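You operate a simulated robot arm through the tools that you are given. There is no shell and no other tool. Be economical: measure what you need, move in short steps, check, and stop when the job is done.

You run a simulated two-armed robot. Do the job below in one go: nothing can be reset, and whatever is moved stays where it is left.

Task
Pick up the tape roller with one hand, pass it to the other hand and put it on the grey work table.

Only the result counts: the job must be done as asked and must still hold three seconds after the hand-in. Knocking over, shifting, dropping, spilling or breaking anything else fails it.

Robot
Two 7-joint arms with two-finger parallel grippers on one trunk, on a base that drives. Base frame: it is fixed to the floor where the robot stands at the start and does not move with it; the origin is under the middle of the robot, x ahead of it, y to its left, z up. Units: mm, rad, N and s.
The left shoulder is at the start at [60, 189, 853], the right one opposite. With the tool pointing down near the work surface each hand reaches from about 100 to 640 mm from the robot's upright axis, wherever it stands, measured 20 degrees to its own side. Places, roughly: grey work table [700, 1100, 800]. Payload 3.43 kg a hand.
The tool frame of a hand sits at the grasp point between the pads (the TCP): z along the fingers, y along the line on which they close. The tips reach 30 mm beyond it. Largest opening 94 mm; finger width 28, thickness 10; the body of the gripper, 50 by 96 mm, starts 55 mm behind the TCP.
Orientation is told as [roll, pitch, yaw] about the base's x, y, z axes, in that order, counted from this pose: with the fingers straight down and closing along the base's y, the tool's x points along the base's -x, its y along +y and its z along -z.

Tools
- The arms move only by the tool arm_command. It takes "left_steps", "right_steps" or both (then of equal length, played together; a hand with none holds still); each is a list of rows, each a list of 7 numbers: the turn, a rotation vector about the tool's x, y, z in rad, then the shift along the tool's x, y, z in mm, then the gripper command, from -1 (fully open) to 1 (shut), values between in proportion. In form: [[wx, wy, wz, tx, ty, tz, fingers], ...]. A call has 1 to 10 rows; each row shifts and turns the commanded pose from where the row before left it, along the tool's axes as they then stand. Each row takes 0.2 s and may step no farther than 50 mm and 0.15 rad from the row before; otherwise, or with a gripper value out of range, the whole call is refused. A pose out of reach is approached as far as the arm can. The call stops where the force on the tool passes 40 N (or 10 N more than at its start, if that is more) or the arm is blocked; 0.2 s more then pass. Each finger travels about 153 mm/s and halts on what it meets, pressing with about 27 N; the grip force reading is that of the motor and also rises with nothing between the fingers. The clock runs only during rows and for 0.2 s after the last one: add rows that do not move to give the fingers time. The reply holds the time, the measured pose of the TCP, the force on the tool along the base axes, the opening and the grip force, in the units named above and with some noise, with the torque about the TCP (base axes, N m) and any sound that the robot's microphone picked up, and new pictures: "pictures" is both (left out), scene, wrist or none (wrist: the cameras of the hands that moved).
- Cameras (640 x 400 px; columns grow to the right, rows downward): "scene" is now at [5.8, 19.8, 1387.5]; the picture's right is [0.27, -0.96, 0.00], its down [-0.82, -0.23, -0.52] and it looks along [0.50, 0.14, -0.85] (base axes); focal length 253 px, centre (320, 200). "left" rides on the left gripper at [76, -14, -103] in its tool frame; the picture's right is [0.18, 0.98, 0.00], its down [-0.75, 0.14, -0.64] and it looks along [-0.63, 0.12, 0.77] (tool axes); focal length 243 px, centre (320, 200). "right" rides on the right gripper at [76, 14, -102] in its tool frame; the picture's right is [-0.18, 0.98, 0.00], its down [-0.75, -0.14, -0.64] and it looks along [-0.63, -0.12, 0.77] (tool axes); focal length 243 px, centre (320, 200). There is no depth. A picture from a camera that has moved, and an enlarged one, comes with that camera's place and axes in the base frame and with its lens.
- raise_lower(by): slides the trunk up (or, below 0, down) by that many mm; the arms and the scene camera ride with it, the base frame stays. It gives what a move gives, with no picture.
- steer(legs): drives the robot by 1 to 6 legs, each [ahead, left, turn to the left] in mm, mm and rad, along the robot's own axes; the way and the turn of a leg run together, so that a leg with both is an arc; at most 1500 mm and 3.142 rad a leg. The arms and the cameras ride along, it lands a little off, and it stops where it bumps. It gives what a move gives, and a new picture of the scene camera.
- aim_head(pan, tilt): turns the head with the scene camera to pan (to the left, within 1.501 rad either way) and tilt (down, from -0.506 to 1.204), counted from straight ahead of the robot. It gives what a move gives, and a new picture of the scene camera.
- enlarge(camera, box): a new picture of the part [left, top, right, bottom] of that camera's present view, enlarged. No time passes.
- close_job(): hands the job in; it is judged then, once.

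Go step by step. Nothing tells you exact positions but the pictures and the camera data: compare them with the known pose of the tool, close in by small moves and look again before you grip or let go. The budget is 120 turns and 260 pictures, counting those below and the enlarged ones. Unless the task says otherwise, let go and move clear before handing in.

The tools are called after "Emit:" as name(argument=value, ...) on one line, values as JSON. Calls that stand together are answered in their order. arm_command: Moves the arms, as the interface text tells. Its arguments: {"type":"object","properties":{"left_steps":{"type":"array","items":{"type":"array","items":{"type":"number"}}},"right_steps":{"type":"array","items":{"type":"array","items":{"type":"number"}}},"pictures":{"type":"string","enum":["both","scene","wrist","none"]}},"required":[]} The other tools are called the same way: raise_lower (by) slides the trunk up or down; steer (legs) drives the base; aim_head (pan, tilt) turns the head that bears the scene camera; enlarge (camera, box) takes an enlarged picture of a part of a camera's view; close_job () hands the job in.

At the start:

```text
time: 0.0
left_tool_pos: [335.7, 240.8, 731.6]
left_ee_rot: [0.001, 0.0, -0.001]
left_contact_force: [-0.1, 0.1, -0.3]
left_ft_torque: [0.0, -0.02, 0.03]
left_finger_gap: 94.0
left_grip_force: 0.1
right_tool_pos: [280.0, -57.7, 717.1]
right_ee_rot: [0.0, 0.0, 0.0]
right_contact_force: [-0.7, 0.2, -0.1]
right_ft_torque: [0.01, 0.04, -0.01]
right_finger_gap: 93.9
right_grip_force: 0.0
trunk travel left (down, up): [-525.0, 465.0]
robot x, y, heading: [-2.9, -0.4, 0.006]
head pan, tilt: [0.276, 1.018]
```

scene: 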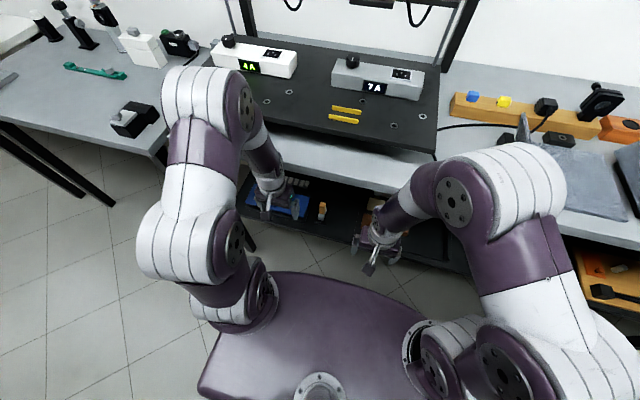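
right: 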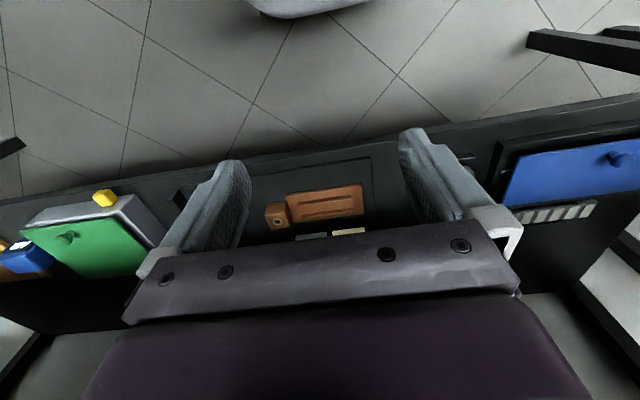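
left: 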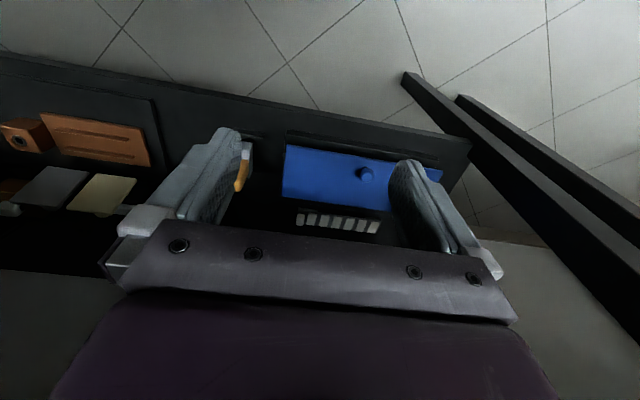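

I see a bench ahead and a grey side table at left with various things; I still have to find the tape roller. I look around with enlarged pictures.

Emit:
enlarge(camera="scene", box=[430, 60, 640, 320])

Emit:
enlarge(camera="scene", box=[0, 0, 230, 150])

Emit:
aim_head(pan=-0.7, tilt=0.8)

Emit:
aim_head(pan=0.95, tilt=0.7)

```text
1.54 times, centred on (535, 190) of scene
camera zoom: at [5.8, 19.8, 1387.5], right [0.27, -0.96, 0.0], down [-0.82, -0.23, -0.52], along [0.5, 0.14, -0.85], focal length 390 px, centre (-11, 215)
```

zoom: 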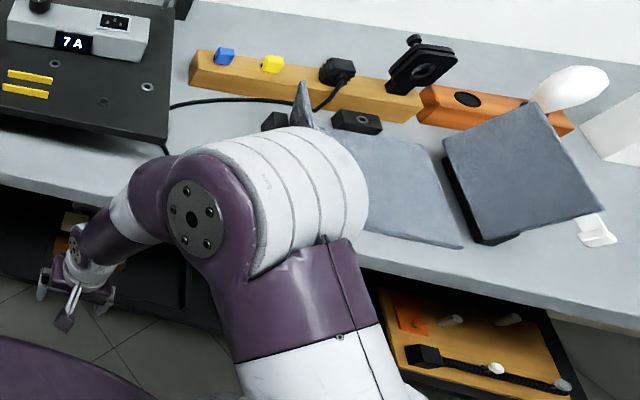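

```text
2.67 times, centred on (115, 75) of scene
camera zoom: at [5.8, 19.8, 1387.5], right [0.27, -0.96, 0.0], down [-0.82, -0.23, -0.52], along [0.5, 0.14, -0.85], focal length 675 px, centre (867, 533)
```

zoom: 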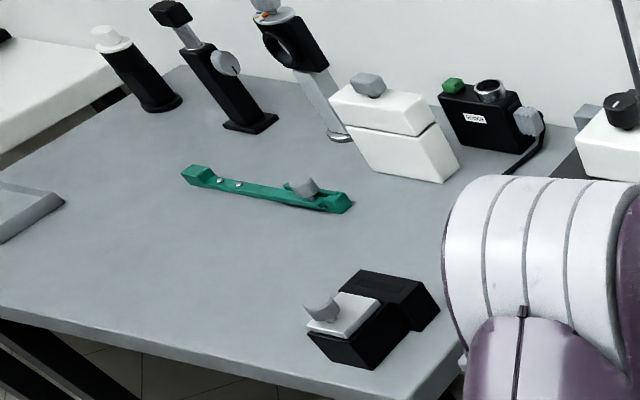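

```text
time: 1.2
left_tool_pos: [336.2, 240.0, 732.5]
left_ee_rot: [0.0, 0.0, 0.0]
left_contact_force: [-0.2, -0.1, 0.0]
left_ft_torque: [0.02, 0.0, 0.0]
left_finger_gap: 93.9
left_grip_force: 0.0
right_tool_pos: [279.8, -58.2, 717.4]
right_ee_rot: [0.001, -0.001, 0.0]
right_contact_force: [-0.1, 0.2, -0.4]
right_ft_torque: [0.01, 0.03, -0.02]
right_finger_gap: 94.0
right_grip_force: 0.1
trunk travel left (down, up): [-525.0, 465.0]
robot x, y, heading: [1.7, 2.4, 0.0]
head pan, tilt: [-0.7, 0.799]
camera scene: at [1.6, -50.8, 1403.9], right [-0.64, -0.77, 0.0], down [-0.55, 0.46, -0.7], along [0.53, -0.45, -0.72], focal length 253 px, centre (320, 200)
```

scene: 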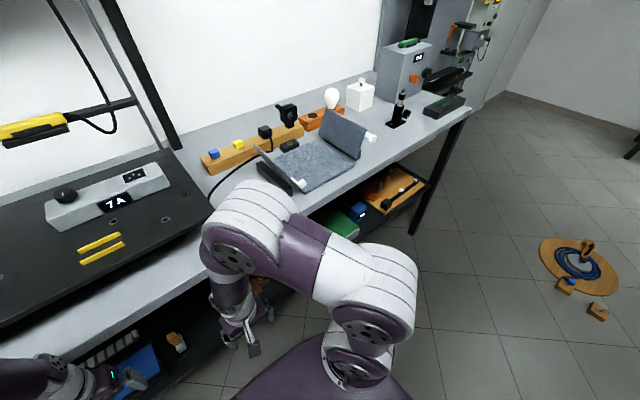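

```text
time: 3.0
left_tool_pos: [336.9, 239.7, 732.7]
left_ee_rot: [0.0, -0.001, 0.001]
left_contact_force: [0.0, 0.3, -0.7]
left_ft_torque: [-0.01, -0.02, -0.01]
left_finger_gap: 94.1
left_grip_force: 0.2
right_tool_pos: [280.0, -57.1, 718.2]
right_ee_rot: [0.0, 0.001, 0.001]
right_contact_force: [-0.1, -0.5, 0.1]
right_ft_torque: [-0.04, -0.02, 0.03]
right_finger_gap: 94.0
right_grip_force: 0.0
trunk travel left (down, up): [-525.0, 465.0]
robot x, y, heading: [-2.6, -3.1, -0.0]
head pan, tilt: [0.949, 0.7]
camera scene: at [-10.6, 70.2, 1412.2], right [0.81, -0.58, 0.0], down [-0.38, -0.52, -0.76], along [0.45, 0.62, -0.64], focal length 253 px, centre (320, 200)
```

scene: 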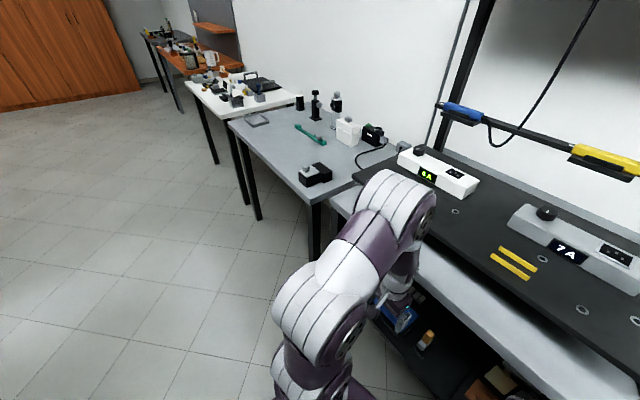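

The tape roller isn't clearly visible yet; the grey table is the one at left. I'll zoom on the farther tables and the rest of the right side.

Emit:
enlarge(camera="scene", box=[130, 10, 310, 122])

Emit:
enlarge(camera="scene", box=[230, 80, 410, 192])

Emit:
aim_head(pan=-0.9, tilt=0.4)

Emit:
enlarge(camera="scene", box=[160, 100, 400, 250])

```text
3.56 times, centred on (220, 66) of scene
camera zoom: at [-10.6, 70.2, 1412.2], right [0.81, -0.58, 0.0], down [-0.38, -0.52, -0.76], along [0.45, 0.62, -0.64], focal length 900 px, centre (676, 676)
```

zoom: 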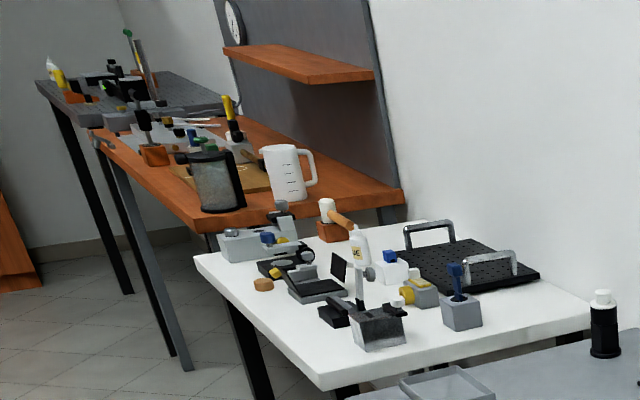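

```text
3.56 times, centred on (320, 136) of scene
camera zoom: at [-10.6, 70.2, 1412.2], right [0.81, -0.58, 0.0], down [-0.38, -0.52, -0.76], along [0.45, 0.62, -0.64], focal length 900 px, centre (320, 428)
```

zoom: 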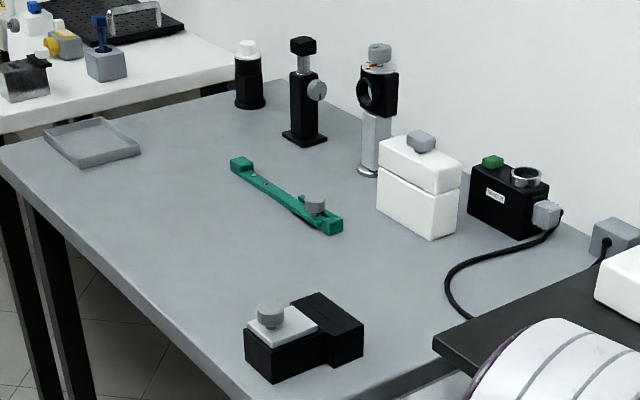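

```text
time: 4.8
left_tool_pos: [335.4, 240.5, 731.9]
left_ee_rot: [-0.002, 0.0, 0.0]
left_contact_force: [0.8, 0.2, -0.6]
left_ft_torque: [-0.01, -0.01, -0.04]
left_finger_gap: 94.2
left_grip_force: 0.0
right_tool_pos: [280.1, -58.3, 717.2]
right_ee_rot: [0.001, -0.001, -0.001]
right_contact_force: [0.3, -0.2, 0.2]
right_ft_torque: [0.02, 0.02, 0.05]
right_finger_gap: 94.1
right_grip_force: 0.0
trunk travel left (down, up): [-525.0, 465.0]
robot x, y, heading: [-0.4, -3.3, -0.0]
head pan, tilt: [-0.901, 0.4]
camera scene: at [-2.5, -71.4, 1439.0], right [-0.78, -0.62, 0.0], down [-0.24, 0.3, -0.92], along [0.57, -0.72, -0.39], focal length 253 px, centre (320, 200)
```

scene: 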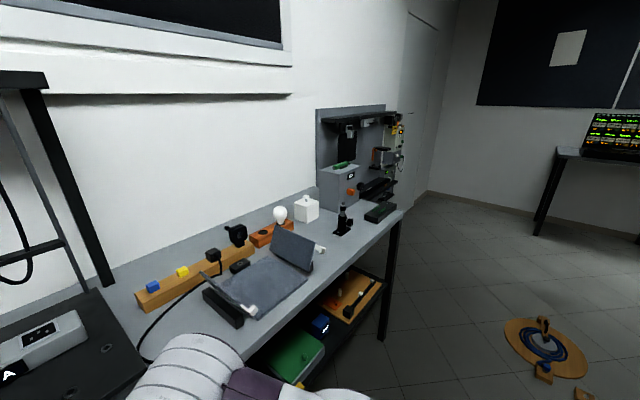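

```text
2.67 times, centred on (280, 175) of scene
camera zoom: at [-2.5, -71.4, 1439.0], right [-0.78, -0.62, 0.0], down [-0.24, 0.3, -0.92], along [0.57, -0.72, -0.39], focal length 675 px, centre (427, 267)
```

zoom: 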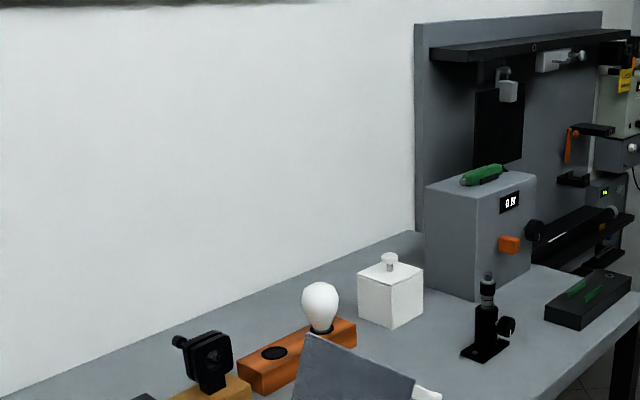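

No clear tape roller yet. I'll look further round on both sides.

Emit:
aim_head(pan=-1.5, tilt=0.35)

Emit:
aim_head(pan=1.5, tilt=0.35)

Emit:
enlarge(camera="scene", box=[400, 80, 640, 230])

Emit:
aim_head(pan=0.05, tilt=0.45)

```text
time: 5.8
left_tool_pos: [336.4, 239.9, 731.6]
left_ee_rot: [0.001, 0.0, 0.0]
left_contact_force: [0.1, -0.8, 1.0]
left_ft_torque: [0.0, 0.0, -0.05]
left_finger_gap: 94.1
left_grip_force: 0.0
right_tool_pos: [280.2, -56.2, 717.1]
right_ee_rot: [0.0, -0.001, 0.0]
right_contact_force: [-0.2, -0.5, 0.5]
right_ft_torque: [-0.02, -0.03, 0.01]
right_finger_gap: 94.1
right_grip_force: 0.1
trunk travel left (down, up): [-525.0, 465.0]
robot x, y, heading: [-0.8, -2.7, 0.0]
head pan, tilt: [-1.499, 0.351]
camera scene: at [-53.4, -91.7, 1443.6], right [-1.0, -0.07, 0.0], down [-0.02, 0.34, -0.94], along [0.07, -0.94, -0.34], focal length 253 px, centre (320, 200)
```

scene: 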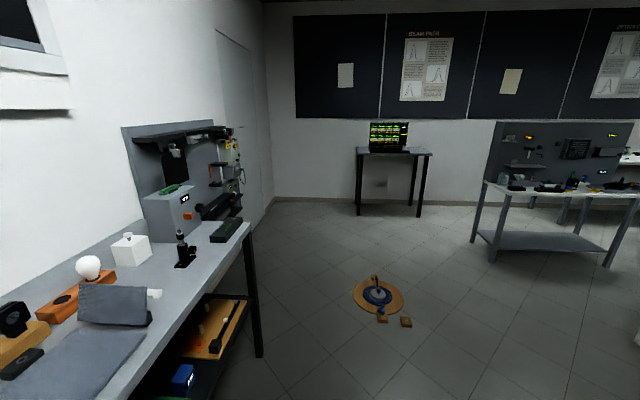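

```text
time: 8.4
left_tool_pos: [335.3, 240.1, 733.1]
left_ee_rot: [0.0, 0.0, 0.001]
left_contact_force: [-0.8, -0.1, 0.2]
left_ft_torque: [0.03, 0.01, 0.01]
left_finger_gap: 94.0
left_grip_force: 0.0
right_tool_pos: [280.1, -56.6, 717.9]
right_ee_rot: [-0.001, -0.001, 0.001]
right_contact_force: [0.6, -0.1, 1.1]
right_ft_torque: [0.03, -0.01, -0.01]
right_finger_gap: 94.0
right_grip_force: 0.1
trunk travel left (down, up): [-525.0, 465.0]
robot x, y, heading: [1.1, -0.7, -0.003]
head pan, tilt: [1.499, 0.351]
camera scene: at [-53.4, 94.0, 1443.6], right [1.0, -0.07, 0.0], down [-0.02, -0.34, -0.94], along [0.07, 0.94, -0.34], focal length 253 px, centre (320, 200)
```

scene: 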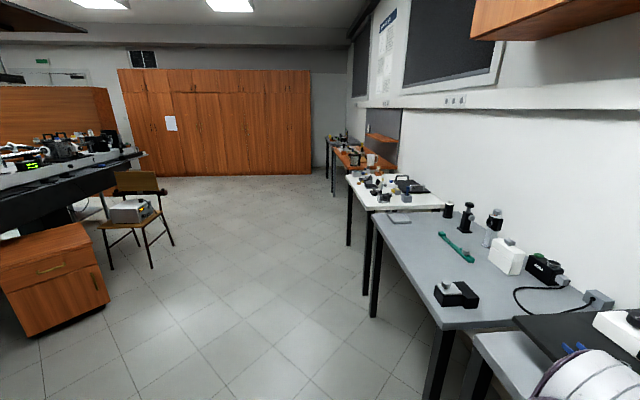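

```text
2.67 times, centred on (520, 155) of scene
camera zoom: at [-53.4, 94.0, 1443.6], right [1.0, -0.07, 0.0], down [-0.02, -0.34, -0.94], along [0.07, 0.94, -0.34], focal length 675 px, centre (-213, 320)
```

zoom: 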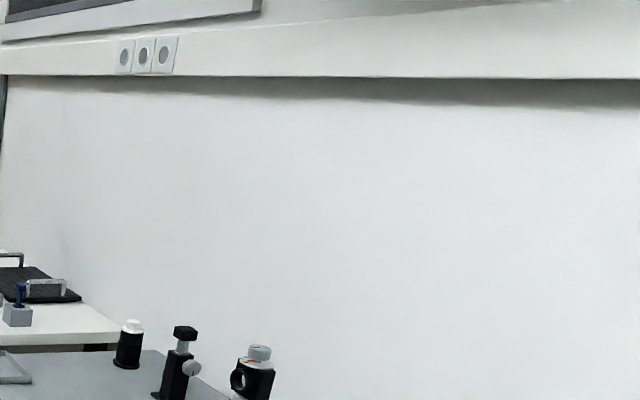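

```text
time: 9.9
left_tool_pos: [336.7, 239.7, 733.0]
left_ee_rot: [0.0, 0.0, 0.001]
left_contact_force: [-0.5, -0.9, 0.5]
left_ft_torque: [0.0, 0.01, -0.02]
left_finger_gap: 94.0
left_grip_force: 0.1
right_tool_pos: [279.5, -56.7, 718.2]
right_ee_rot: [0.0, 0.0, 0.0]
right_contact_force: [-0.7, 0.1, -0.6]
right_ft_torque: [0.01, 0.01, 0.02]
right_finger_gap: 94.3
right_grip_force: 0.1
trunk travel left (down, up): [-525.0, 465.0]
robot x, y, heading: [-1.4, -0.6, 0.001]
head pan, tilt: [0.051, 0.45]
camera scene: at [31.7, 5.9, 1434.3], right [0.05, -1.0, 0.0], down [-0.43, -0.02, -0.9], along [0.9, 0.05, -0.44], focal length 253 px, centre (320, 200)
```

scene: 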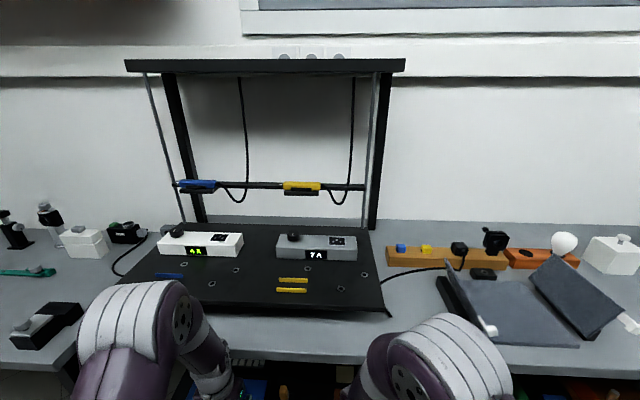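

A few candidates sit on the bench's right and on the under-shelf. I zoom there.

Emit:
enlarge(camera="scene", box=[380, 220, 640, 382])

Emit:
enlarge(camera="right", box=[0, 130, 240, 280])

Emit:
enlarge(camera="left", box=[0, 100, 240, 250])

Emit:
aim_head(pan=-0.6, tilt=1.0)

Emit:
enlarge(camera="scene", box=[240, 20, 480, 170])

```text
2.46 times, centred on (510, 301) of scene
camera zoom: at [31.7, 5.9, 1434.3], right [0.05, -1.0, 0.0], down [-0.43, -0.02, -0.9], along [0.9, 0.05, -0.44], focal length 623 px, centre (-148, -49)
```

zoom: 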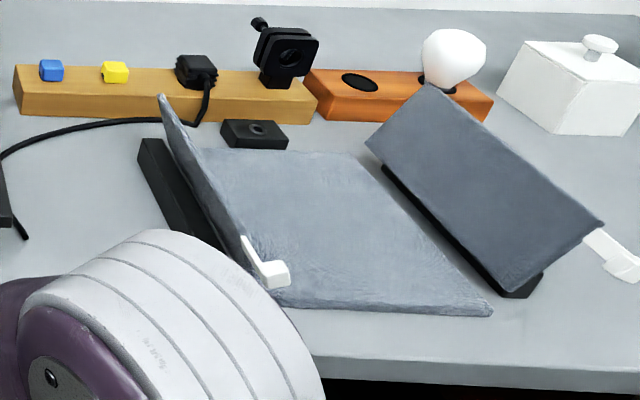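

```text
2.67 times, centred on (120, 205) of right
camera zoom: at [204.6, -43.7, 820.9], right [0.18, 0.98, 0.0], down [0.75, -0.14, 0.64], along [0.63, -0.12, -0.77], focal length 647 px, centre (853, 187)
```

zoom: 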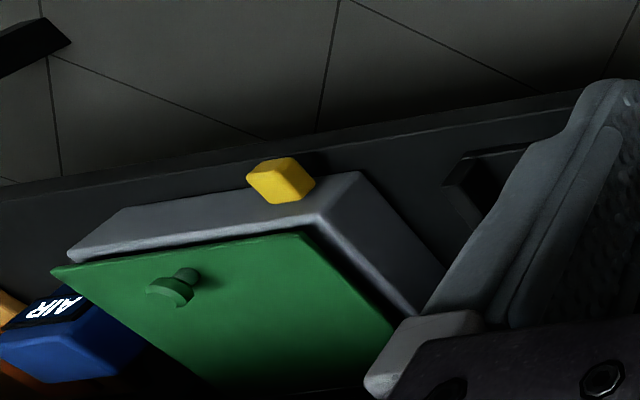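

```text
2.67 times, centred on (120, 175) of left
camera zoom: at [260.0, 224.8, 836.4], right [-0.18, 0.98, 0.0], down [0.75, 0.14, 0.64], along [0.63, 0.12, -0.77], focal length 647 px, centre (853, 267)
```

zoom: 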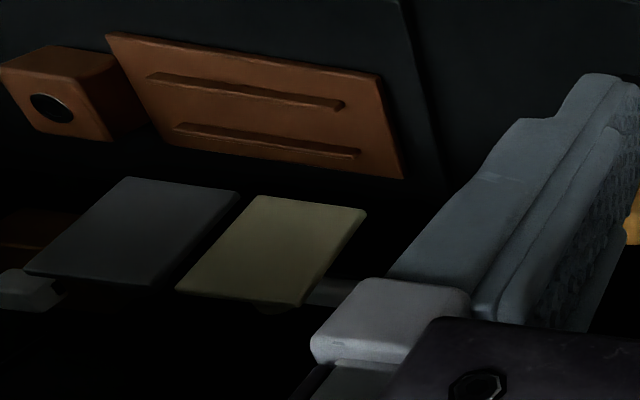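

```text
time: 11.0
left_tool_pos: [334.6, 240.4, 733.1]
left_ee_rot: [-0.001, -0.002, 0.0]
left_contact_force: [-0.7, 0.8, 0.6]
left_ft_torque: [-0.02, 0.0, -0.01]
left_finger_gap: 93.9
left_grip_force: 0.0
right_tool_pos: [281.0, -57.3, 717.9]
right_ee_rot: [0.0, 0.001, -0.001]
right_contact_force: [0.4, 0.8, -0.2]
right_ft_torque: [0.0, -0.01, 0.01]
right_finger_gap: 93.9
right_grip_force: 0.2
trunk travel left (down, up): [-525.0, 465.0]
robot x, y, heading: [-2.8, 0.8, 0.002]
head pan, tilt: [-0.6, 1.0]
camera scene: at [-2.6, -38.2, 1388.8], right [-0.56, -0.83, 0.0], down [-0.69, 0.47, -0.54], along [0.45, -0.31, -0.84], focal length 253 px, centre (320, 200)
```

scene: 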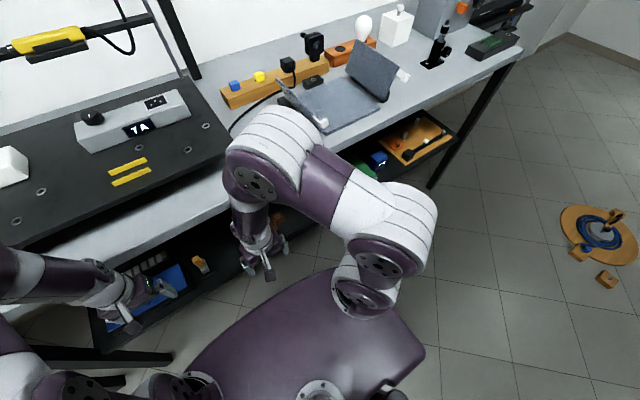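

```text
2.67 times, centred on (360, 95) of scene
camera zoom: at [-2.6, -38.2, 1388.8], right [-0.56, -0.83, 0.0], down [-0.69, 0.47, -0.54], along [0.45, -0.31, -0.84], focal length 675 px, centre (213, 480)
```

zoom: 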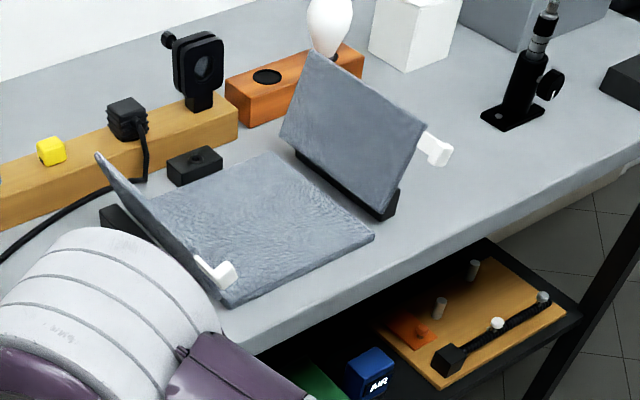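

Still no certain tape roller. I'll check the orange upright thing on the shelf, and drive left for a view of the white table.

Emit:
enlarge(camera="scene", box=[90, 210, 290, 335])

Emit:
steer(legs=[[-100, 0, 0], [0, 1200, 0]])

Emit:
aim_head(pan=0.8, tilt=0.6)

Emit:
enlarge(camera="scene", box=[160, 60, 480, 260])

```text
3.20 times, centred on (190, 272) of scene
camera zoom: at [-2.6, -38.2, 1388.8], right [-0.56, -0.83, 0.0], down [-0.69, 0.47, -0.54], along [0.45, -0.31, -0.84], focal length 810 px, centre (736, -32)
```

zoom: 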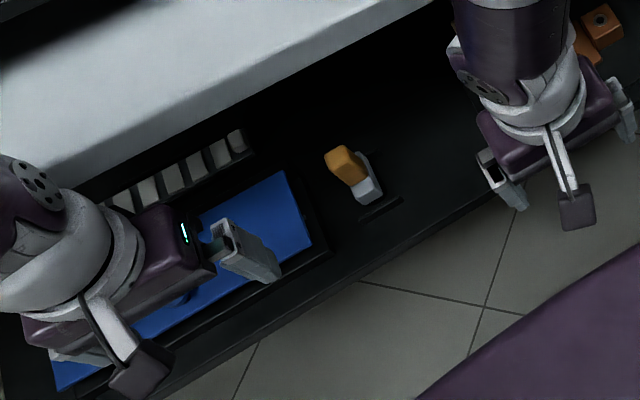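

```text
time: 17.8
left_tool_pos: [229.4, 1439.6, 733.3]
left_ee_rot: [0.001, 0.0, 0.007]
left_contact_force: [0.4, 0.3, 0.4]
left_ft_torque: [0.02, 0.03, 0.04]
left_finger_gap: 94.0
left_grip_force: 0.1
right_tool_pos: [175.3, 1142.8, 717.9]
right_ee_rot: [-0.002, 0.0, 0.006]
right_contact_force: [-0.5, 1.3, 0.4]
right_ft_torque: [-0.02, -0.01, -0.02]
right_finger_gap: 94.0
right_grip_force: 0.0
trunk travel left (down, up): [-525.0, 465.0]
robot x, y, heading: [-102.4, 1193.6, 0.008]
head pan, tilt: [-0.6, 1.0]
camera scene: at [-107.0, 1159.0, 1388.8], right [-0.56, -0.83, 0.0], down [-0.7, 0.47, -0.54], along [0.45, -0.3, -0.84], focal length 253 px, centre (320, 200)
```

scene: 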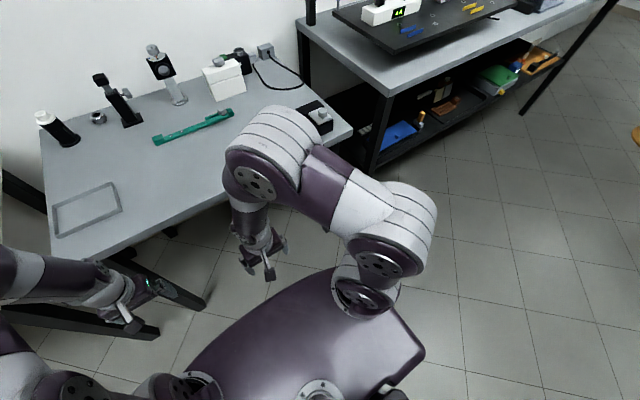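

```text
time: 19.3
left_tool_pos: [229.0, 1439.7, 732.3]
left_ee_rot: [0.001, -0.001, 0.006]
left_contact_force: [0.5, -0.4, -0.2]
left_ft_torque: [-0.01, 0.01, 0.01]
left_finger_gap: 94.0
left_grip_force: 0.1
right_tool_pos: [176.2, 1143.0, 717.9]
right_ee_rot: [0.0, 0.002, 0.006]
right_contact_force: [0.1, -0.3, 0.4]
right_ft_torque: [0.05, 0.01, 0.0]
right_finger_gap: 94.2
right_grip_force: 0.1
trunk travel left (down, up): [-525.0, 465.0]
robot x, y, heading: [-104.5, 1197.2, 0.009]
head pan, tilt: [0.799, 0.6]
camera scene: at [-103.6, 1261.4, 1420.8], right [0.72, -0.69, 0.0], down [-0.39, -0.41, -0.82], along [0.57, 0.6, -0.57], focal length 253 px, centre (320, 200)
```

scene: 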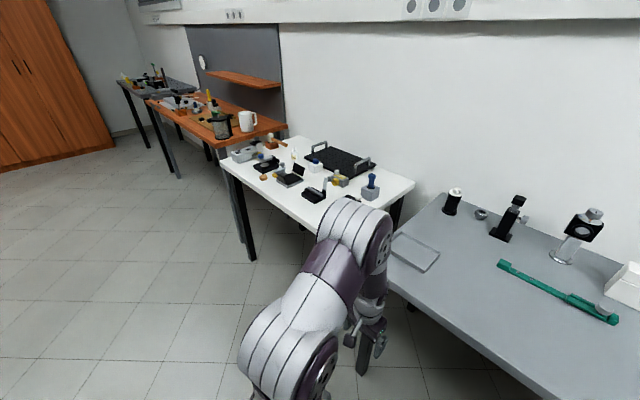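

```text
2.00 times, centred on (320, 160) of scene
camera zoom: at [-103.6, 1261.4, 1420.8], right [0.72, -0.69, 0.0], down [-0.39, -0.41, -0.82], along [0.57, 0.6, -0.57], focal length 506 px, centre (320, 280)
```

zoom: 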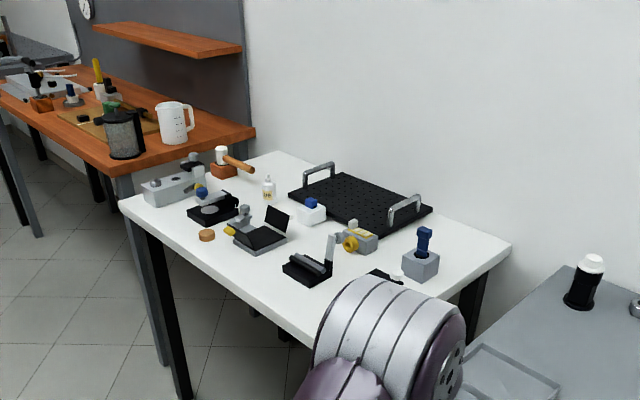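

The white table carries many small tools, one with a wooden handle and a white head. I drive closer for a better look.

Emit:
steer(legs=[[0, 800, 0]])

Emit:
aim_head(pan=0.3, tilt=0.6)

Emit:
enlarge(camera="scene", box=[100, 120, 340, 270])

Emit:
enlarge(camera="scene", box=[300, 120, 540, 270])

```text
time: 23.6
left_tool_pos: [221.2, 2242.7, 733.0]
left_ee_rot: [0.0, 0.001, 0.01]
left_contact_force: [-1.0, -0.8, 0.6]
left_ft_torque: [-0.02, 0.04, 0.03]
left_finger_gap: 94.3
left_grip_force: 0.1
right_tool_pos: [169.0, 1947.1, 718.3]
right_ee_rot: [-0.002, 0.002, 0.01]
right_contact_force: [-0.8, 0.4, 0.1]
right_ft_torque: [-0.02, -0.03, 0.0]
right_finger_gap: 93.7
right_grip_force: 0.0
trunk travel left (down, up): [-525.0, 465.0]
robot x, y, heading: [-115.5, 1996.0, 0.006]
head pan, tilt: [0.799, 0.6]
camera scene: at [-111.5, 2064.3, 1420.8], right [0.72, -0.69, 0.0], down [-0.39, -0.41, -0.82], along [0.57, 0.6, -0.57], focal length 253 px, centre (320, 200)
```

scene: 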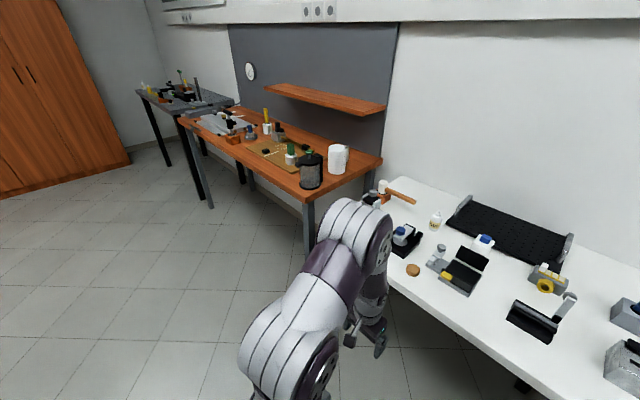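

```text
time: 24.6
left_tool_pos: [221.3, 2243.0, 733.1]
left_ee_rot: [0.0, 0.0, 0.01]
left_contact_force: [-0.8, -0.1, 0.0]
left_ft_torque: [-0.03, 0.01, 0.06]
left_finger_gap: 94.0
left_grip_force: 0.0
right_tool_pos: [169.3, 1945.9, 716.7]
right_ee_rot: [0.0, 0.0, 0.01]
right_contact_force: [0.4, -0.7, 0.4]
right_ft_torque: [0.01, 0.05, 0.01]
right_finger_gap: 94.0
right_grip_force: 0.0
trunk travel left (down, up): [-525.0, 465.0]
robot x, y, heading: [-110.7, 1997.1, 0.005]
head pan, tilt: [0.3, 0.6]
camera scene: at [-88.3, 2026.9, 1420.8], right [0.31, -0.95, 0.0], down [-0.54, -0.17, -0.83], along [0.79, 0.25, -0.56], focal length 253 px, centre (320, 200)
```

scene: 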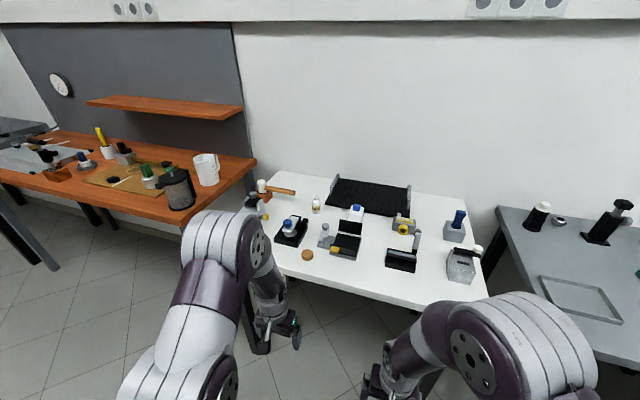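

```text
2.67 times, centred on (220, 195) of scene
camera zoom: at [-88.3, 2026.9, 1420.8], right [0.31, -0.95, 0.0], down [-0.54, -0.17, -0.83], along [0.79, 0.25, -0.56], focal length 675 px, centre (587, 213)
```

zoom: 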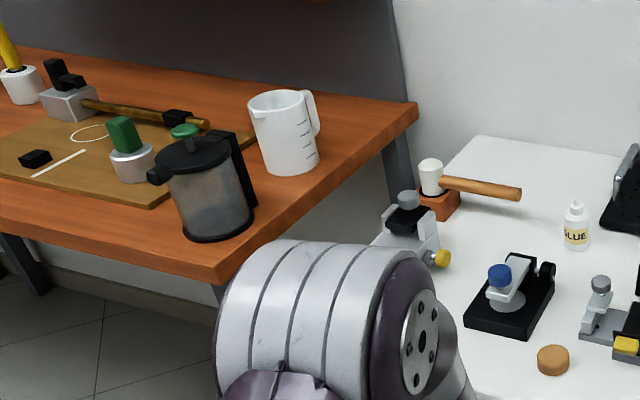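

```text
2.67 times, centred on (420, 195) of scene
camera zoom: at [-88.3, 2026.9, 1420.8], right [0.31, -0.95, 0.0], down [-0.54, -0.17, -0.83], along [0.79, 0.25, -0.56], focal length 675 px, centre (53, 213)
```

zoom: 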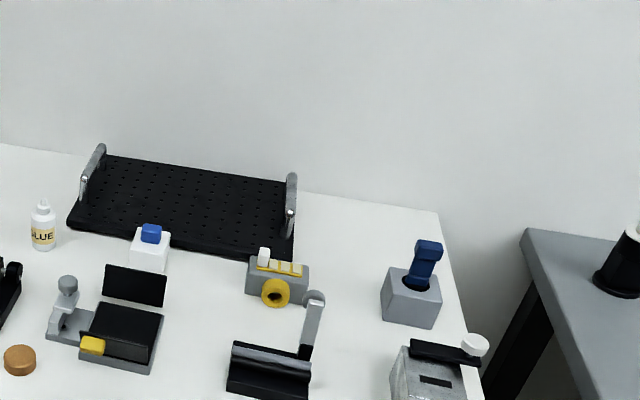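

The white table holds lab tools but nothing certain. I check the brown table and the one behind it, and a closer enlargement of candidates.

Emit:
enlarge(camera="scene", box=[430, 195, 510, 290])

Emit:
steer(legs=[[0, 1000, 0]])

Emit:
aim_head(pan=0.5, tilt=0.55)

Emit:
enlarge(camera="scene", box=[140, 100, 460, 300])

```text
4.21 times, centred on (470, 242) of scene
camera zoom: at [-88.3, 2026.9, 1420.8], right [0.31, -0.95, 0.0], down [-0.54, -0.17, -0.83], along [0.79, 0.25, -0.56], focal length 1066 px, centre (-312, 21)
```

zoom: 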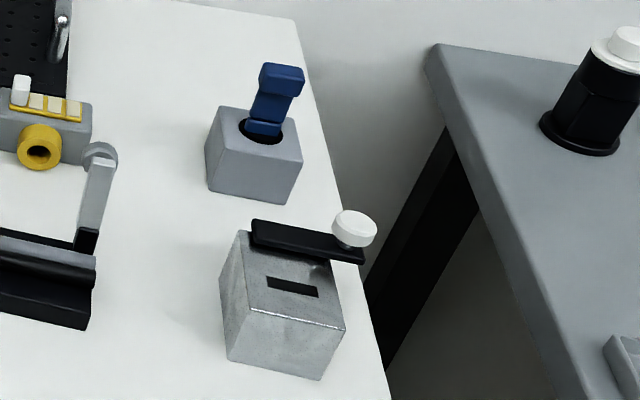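

```text
time: 29.8
left_tool_pos: [210.6, 3244.9, 732.3]
left_ee_rot: [0.0, 0.0, 0.01]
left_contact_force: [0.3, -0.6, 0.1]
left_ft_torque: [-0.01, 0.02, -0.03]
left_finger_gap: 94.0
left_grip_force: 0.1
right_tool_pos: [157.0, 2946.6, 717.8]
right_ee_rot: [-0.001, 0.0, 0.01]
right_contact_force: [0.6, 0.4, -0.1]
right_ft_torque: [0.0, 0.0, 0.05]
right_finger_gap: 94.0
right_grip_force: 0.0
trunk travel left (down, up): [-525.0, 465.0]
robot x, y, heading: [-124.5, 2999.2, 0.012]
head pan, tilt: [0.3, 0.6]
camera scene: at [-99.4, 3028.3, 1420.8], right [0.31, -0.95, 0.0], down [-0.54, -0.17, -0.82], along [0.79, 0.25, -0.57], focal length 253 px, centre (320, 200)
```

scene: 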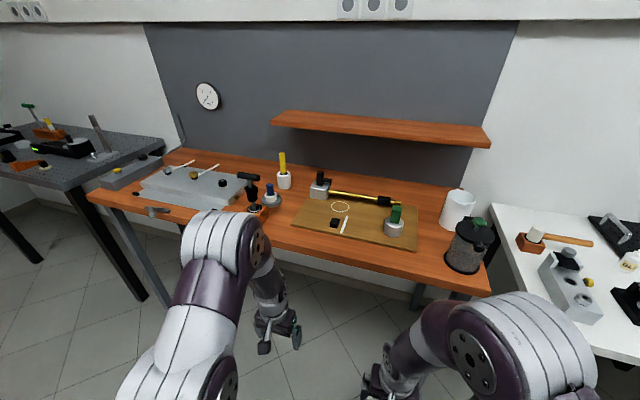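

```text
time: 30.5
left_tool_pos: [209.9, 3244.6, 732.8]
left_ee_rot: [0.0, -0.001, 0.01]
left_contact_force: [-0.1, 0.2, -0.1]
left_ft_torque: [-0.01, 0.0, -0.01]
left_finger_gap: 93.8
left_grip_force: 0.1
right_tool_pos: [157.8, 2946.3, 716.8]
right_ee_rot: [-0.001, 0.001, 0.012]
right_contact_force: [0.0, -0.4, -0.2]
right_ft_torque: [-0.02, -0.02, -0.01]
right_finger_gap: 94.0
right_grip_force: 0.1
trunk travel left (down, up): [-525.0, 465.0]
robot x, y, heading: [-121.8, 2998.1, 0.01]
head pan, tilt: [0.499, 0.55]
camera scene: at [-105.2, 3044.5, 1425.3], right [0.49, -0.87, 0.0], down [-0.46, -0.26, -0.85], along [0.74, 0.42, -0.52], focal length 253 px, centre (320, 200)
```

scene: 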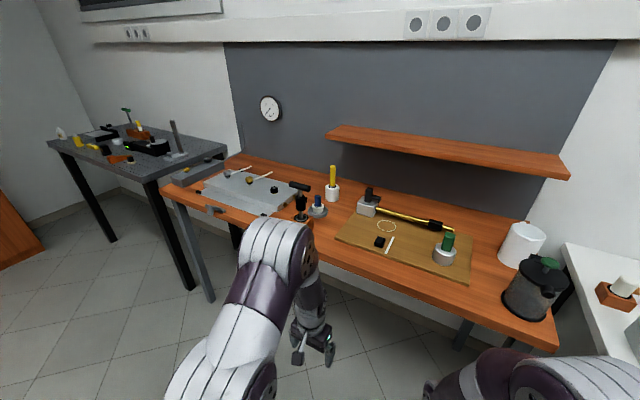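

```text
2.00 times, centred on (300, 200) of scene
camera zoom: at [-105.2, 3044.5, 1425.3], right [0.49, -0.87, 0.0], down [-0.46, -0.26, -0.85], along [0.74, 0.42, -0.52], focal length 506 px, centre (360, 200)
```

zoom: 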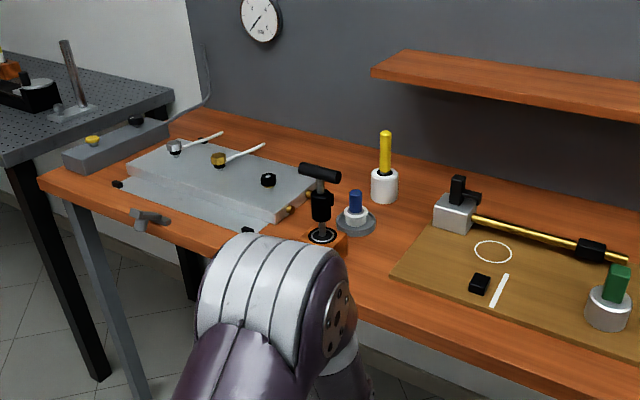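

The T-shaped black tool on the brown table could be a roller with its handle in a holder. I zoom on it and on other candidates.

Emit:
enlarge(camera="scene", box=[270, 150, 350, 230])

Emit:
enlarge(camera="scene", box=[40, 90, 240, 215])

Emit:
aim_head(pan=-0.5, tilt=0.7)

Emit:
enlarge(camera="scene", box=[180, 50, 420, 200])

```text
5.00 times, centred on (310, 190) of scene
camera zoom: at [-105.2, 3044.5, 1425.3], right [0.49, -0.87, 0.0], down [-0.46, -0.26, -0.85], along [0.74, 0.42, -0.52], focal length 1266 px, centre (370, 250)
```

zoom: 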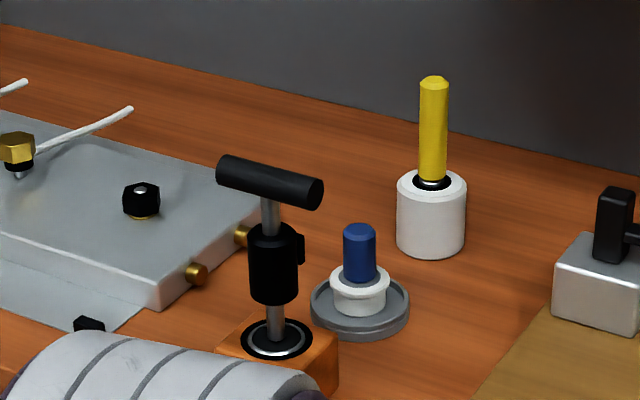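

```text
3.20 times, centred on (140, 152) of scene
camera zoom: at [-105.2, 3044.5, 1425.3], right [0.49, -0.87, 0.0], down [-0.46, -0.26, -0.85], along [0.74, 0.42, -0.52], focal length 810 px, centre (896, 352)
```

zoom: 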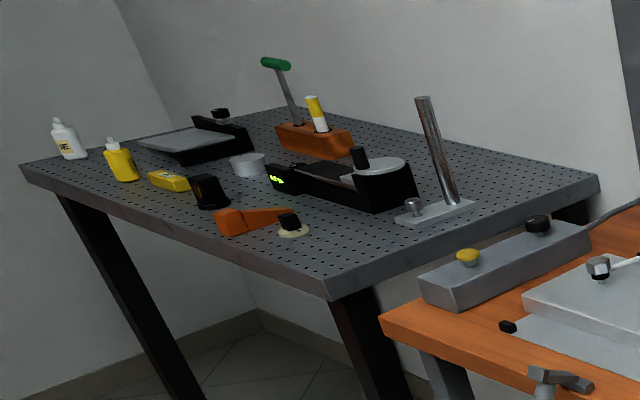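

```text
time: 31.8
left_tool_pos: [210.3, 3245.0, 731.7]
left_ee_rot: [0.0, -0.001, 0.01]
left_contact_force: [0.3, -0.5, 0.3]
left_ft_torque: [0.02, 0.03, 0.01]
left_finger_gap: 94.1
left_grip_force: 0.1
right_tool_pos: [157.8, 2946.2, 717.2]
right_ee_rot: [0.001, 0.002, 0.011]
right_contact_force: [-0.6, -0.2, -0.1]
right_ft_torque: [-0.01, 0.01, -0.02]
right_finger_gap: 94.2
right_grip_force: 0.2
trunk travel left (down, up): [-525.0, 465.0]
robot x, y, heading: [-123.5, 2999.2, 0.012]
head pan, tilt: [-0.499, 0.7]
camera scene: at [-108.5, 2961.0, 1412.2], right [-0.47, -0.88, 0.0], down [-0.57, 0.3, -0.77], along [0.68, -0.36, -0.64], focal length 253 px, centre (320, 200)
```

scene: 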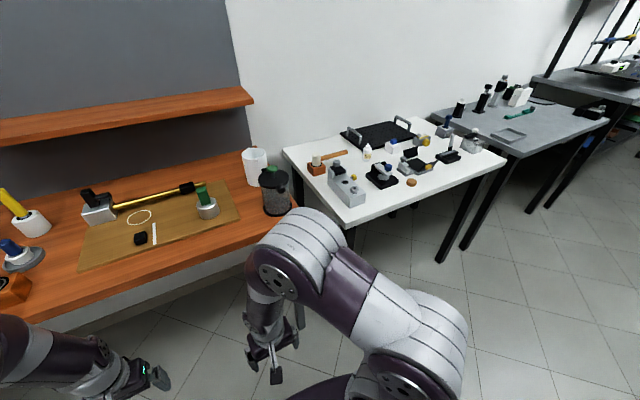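

```text
2.67 times, centred on (300, 125) of scene
camera zoom: at [-108.5, 2961.0, 1412.2], right [-0.47, -0.88, 0.0], down [-0.57, 0.3, -0.77], along [0.68, -0.36, -0.64], focal length 675 px, centre (373, 400)
```

zoom: 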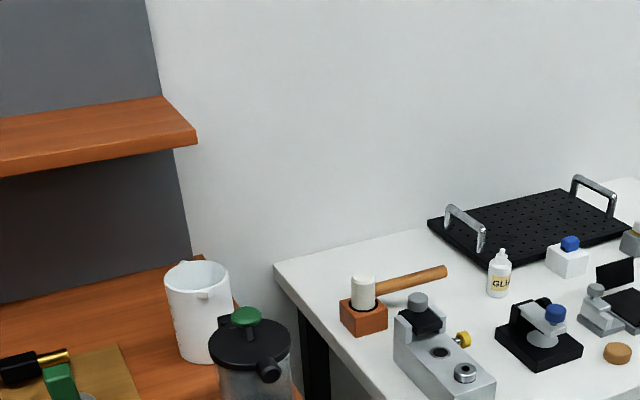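

On the perforated dark table there is a green-topped T tool in an orange stand and an orange tool. I drive on for a closer view.

Emit:
steer(legs=[[0, 1000, 0]])

Emit:
aim_head(pan=0.3, tilt=0.6)

Emit:
enlarge(camera="scene", box=[130, 110, 370, 260])

Emit:
enlarge(camera="scene", box=[330, 110, 570, 260])

```text
time: 37.0
left_tool_pos: [191.5, 4254.1, 731.9]
left_ee_rot: [-0.001, -0.002, 0.02]
left_contact_force: [-0.4, 0.7, 0.4]
left_ft_torque: [0.0, 0.04, 0.01]
left_finger_gap: 94.2
left_grip_force: 0.1
right_tool_pos: [141.2, 3955.0, 718.4]
right_ee_rot: [-0.001, -0.001, 0.022]
right_contact_force: [0.6, 0.6, -0.1]
right_ft_torque: [0.0, -0.01, -0.02]
right_finger_gap: 93.8
right_grip_force: 0.0
trunk travel left (down, up): [-525.0, 465.0]
robot x, y, heading: [-137.9, 4004.9, 0.023]
head pan, tilt: [-0.499, 0.7]
camera scene: at [-124.4, 3967.8, 1412.2], right [-0.46, -0.89, 0.0], down [-0.57, 0.3, -0.77], along [0.68, -0.35, -0.64], focal length 253 px, centre (320, 200)
```

scene: 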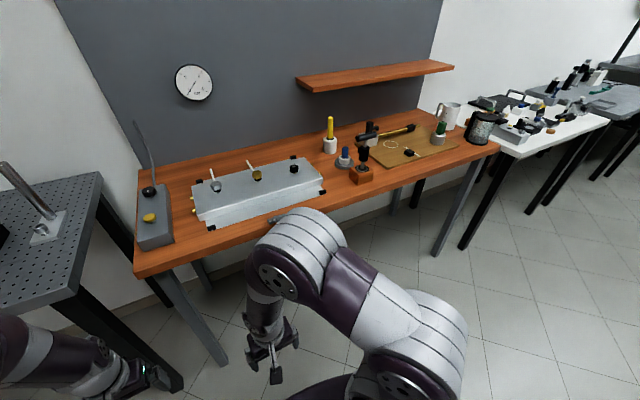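

```text
time: 38.1
left_tool_pos: [190.4, 4254.0, 732.4]
left_ee_rot: [-0.002, 0.0, 0.02]
left_contact_force: [-0.4, -0.4, -0.1]
left_ft_torque: [-0.03, -0.01, -0.03]
left_finger_gap: 94.2
left_grip_force: 0.0
right_tool_pos: [142.2, 3956.2, 717.9]
right_ee_rot: [-0.002, 0.0, 0.02]
right_contact_force: [0.5, -0.1, 0.5]
right_ft_torque: [0.01, 0.0, -0.02]
right_finger_gap: 94.2
right_grip_force: 0.0
trunk travel left (down, up): [-525.0, 465.0]
robot x, y, heading: [-138.1, 4007.5, 0.018]
head pan, tilt: [0.3, 0.6]
camera scene: at [-115.9, 4034.3, 1420.8], right [0.32, -0.95, 0.0], down [-0.54, -0.18, -0.82], along [0.78, 0.26, -0.57], focal length 253 px, centre (320, 200)
```

scene: 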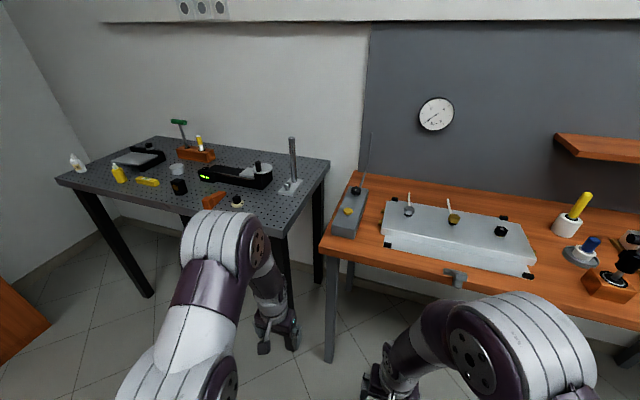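

```text
2.67 times, centred on (250, 185) of scene
camera zoom: at [-115.9, 4034.3, 1420.8], right [0.32, -0.95, 0.0], down [-0.54, -0.18, -0.82], along [0.78, 0.26, -0.57], focal length 675 px, centre (507, 240)
```

zoom: 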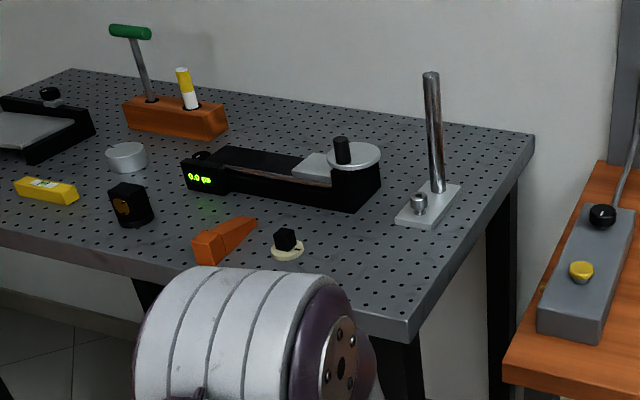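

```text
2.67 times, centred on (450, 185) of scene
camera zoom: at [-115.9, 4034.3, 1420.8], right [0.32, -0.95, 0.0], down [-0.54, -0.18, -0.82], along [0.78, 0.26, -0.57], focal length 675 px, centre (-27, 240)
```

zoom: 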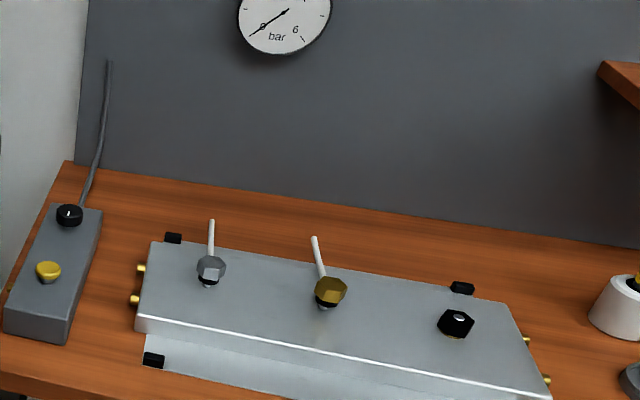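

The tools here are hex keys and gauges, no tape roller. I turn around to survey the other side of the room.

Emit:
steer(legs=[[0, 0, 1.571]])

Emit:
aim_head(pan=1.3, tilt=0.2)

Emit:
enlarge(camera="scene", box=[160, 100, 480, 300])

Emit:
steer(legs=[[0, 0, 1.571]])

```text
time: 42.3
left_tool_pos: [-382.9, 4339.5, 731.3]
left_ee_rot: [0.002, 0.0, 1.577]
left_contact_force: [0.0, -0.5, -0.6]
left_ft_torque: [-0.04, 0.04, 0.0]
left_finger_gap: 93.9
left_grip_force: 0.1
right_tool_pos: [-84.5, 4287.7, 717.5]
right_ee_rot: [0.0, 0.0, 1.577]
right_contact_force: [0.1, 0.2, 0.8]
right_ft_torque: [-0.01, 0.03, -0.03]
right_finger_gap: 94.1
right_grip_force: 0.1
trunk travel left (down, up): [-525.0, 465.0]
robot x, y, heading: [-137.5, 4005.3, 1.581]
head pan, tilt: [0.3, 0.6]
camera scene: at [-166.3, 4032.0, 1420.8], right [0.95, 0.3, 0.0], down [0.17, -0.54, -0.83], along [-0.25, 0.79, -0.56], focal length 253 px, centre (320, 200)
```

scene: 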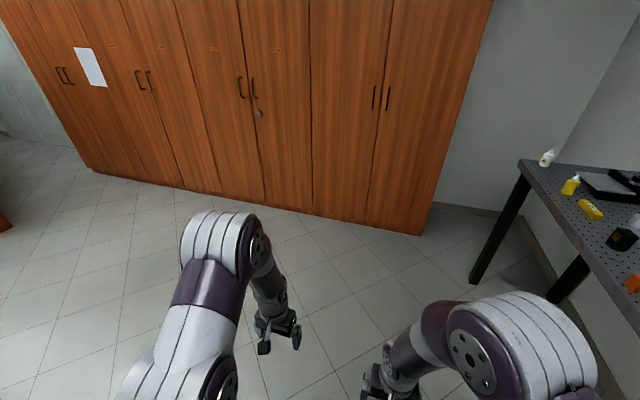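

```text
time: 43.5
left_tool_pos: [-382.1, 4342.6, 733.6]
left_ee_rot: [0.001, 0.0, 1.579]
left_contact_force: [-0.6, 0.7, -0.1]
left_ft_torque: [-0.02, -0.02, -0.03]
left_finger_gap: 93.9
left_grip_force: 0.1
right_tool_pos: [-84.7, 4286.8, 718.3]
right_ee_rot: [-0.002, -0.001, 1.578]
right_contact_force: [0.5, -0.3, 0.4]
right_ft_torque: [0.01, 0.02, 0.03]
right_finger_gap: 94.0
right_grip_force: 0.2
trunk travel left (down, up): [-525.0, 465.0]
robot x, y, heading: [-140.5, 4005.9, 1.574]
head pan, tilt: [1.3, 0.201]
camera scene: at [-229.5, 3972.1, 1457.5], right [0.26, 0.97, 0.0], down [0.19, -0.05, -0.98], along [-0.95, 0.26, -0.2], focal length 253 px, centre (320, 200)
```

scene: 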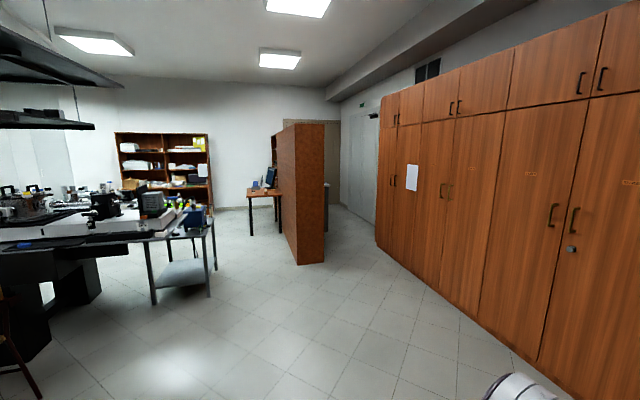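

```text
2.00 times, centred on (320, 200) of scene
camera zoom: at [-229.5, 3972.1, 1457.5], right [0.26, 0.97, 0.0], down [0.19, -0.05, -0.98], along [-0.95, 0.26, -0.2], focal length 506 px, centre (320, 200)
```

zoom: 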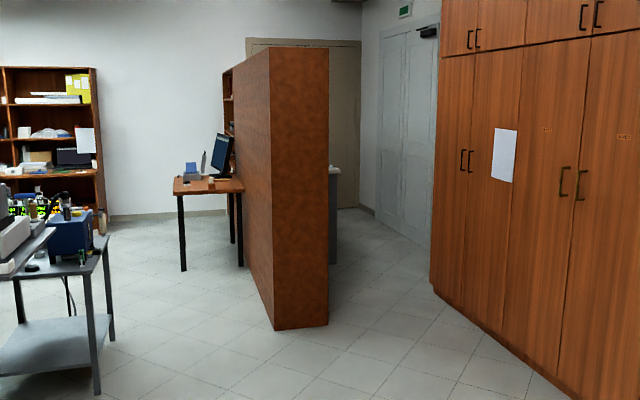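

```text
time: 47.7
left_tool_pos: [-477.5, 3769.2, 732.6]
left_ee_rot: [0.0, 0.001, 3.135]
left_contact_force: [0.2, 0.1, 0.5]
left_ft_torque: [0.0, 0.02, 0.0]
left_finger_gap: 93.9
left_grip_force: 0.1
right_tool_pos: [-419.7, 4065.7, 717.6]
right_ee_rot: [0.001, 0.001, 3.135]
right_contact_force: [-0.4, -0.2, -0.2]
right_ft_torque: [0.0, -0.01, 0.0]
right_finger_gap: 94.1
right_grip_force: 0.1
trunk travel left (down, up): [-525.0, 465.0]
robot x, y, heading: [-137.6, 4004.5, 3.139]
head pan, tilt: [1.3, 0.201]
camera scene: at [-105.5, 3917.5, 1457.6], right [-0.96, 0.27, 0.0], down [0.05, 0.19, -0.98], along [-0.27, -0.94, -0.2], focal length 253 px, centre (320, 200)
```

scene: 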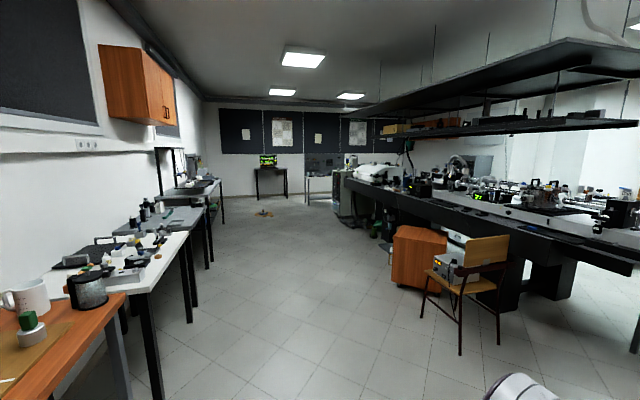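

Nothing obvious in the rest of the room. I go back to the white table and inspect its items closely.

Emit:
steer(legs=[[0, 0, -1.571], [0, 0, -1.571], [0, -2100, 0]])

```text
refused: -2100 is not a number from -1500 to 1500
```

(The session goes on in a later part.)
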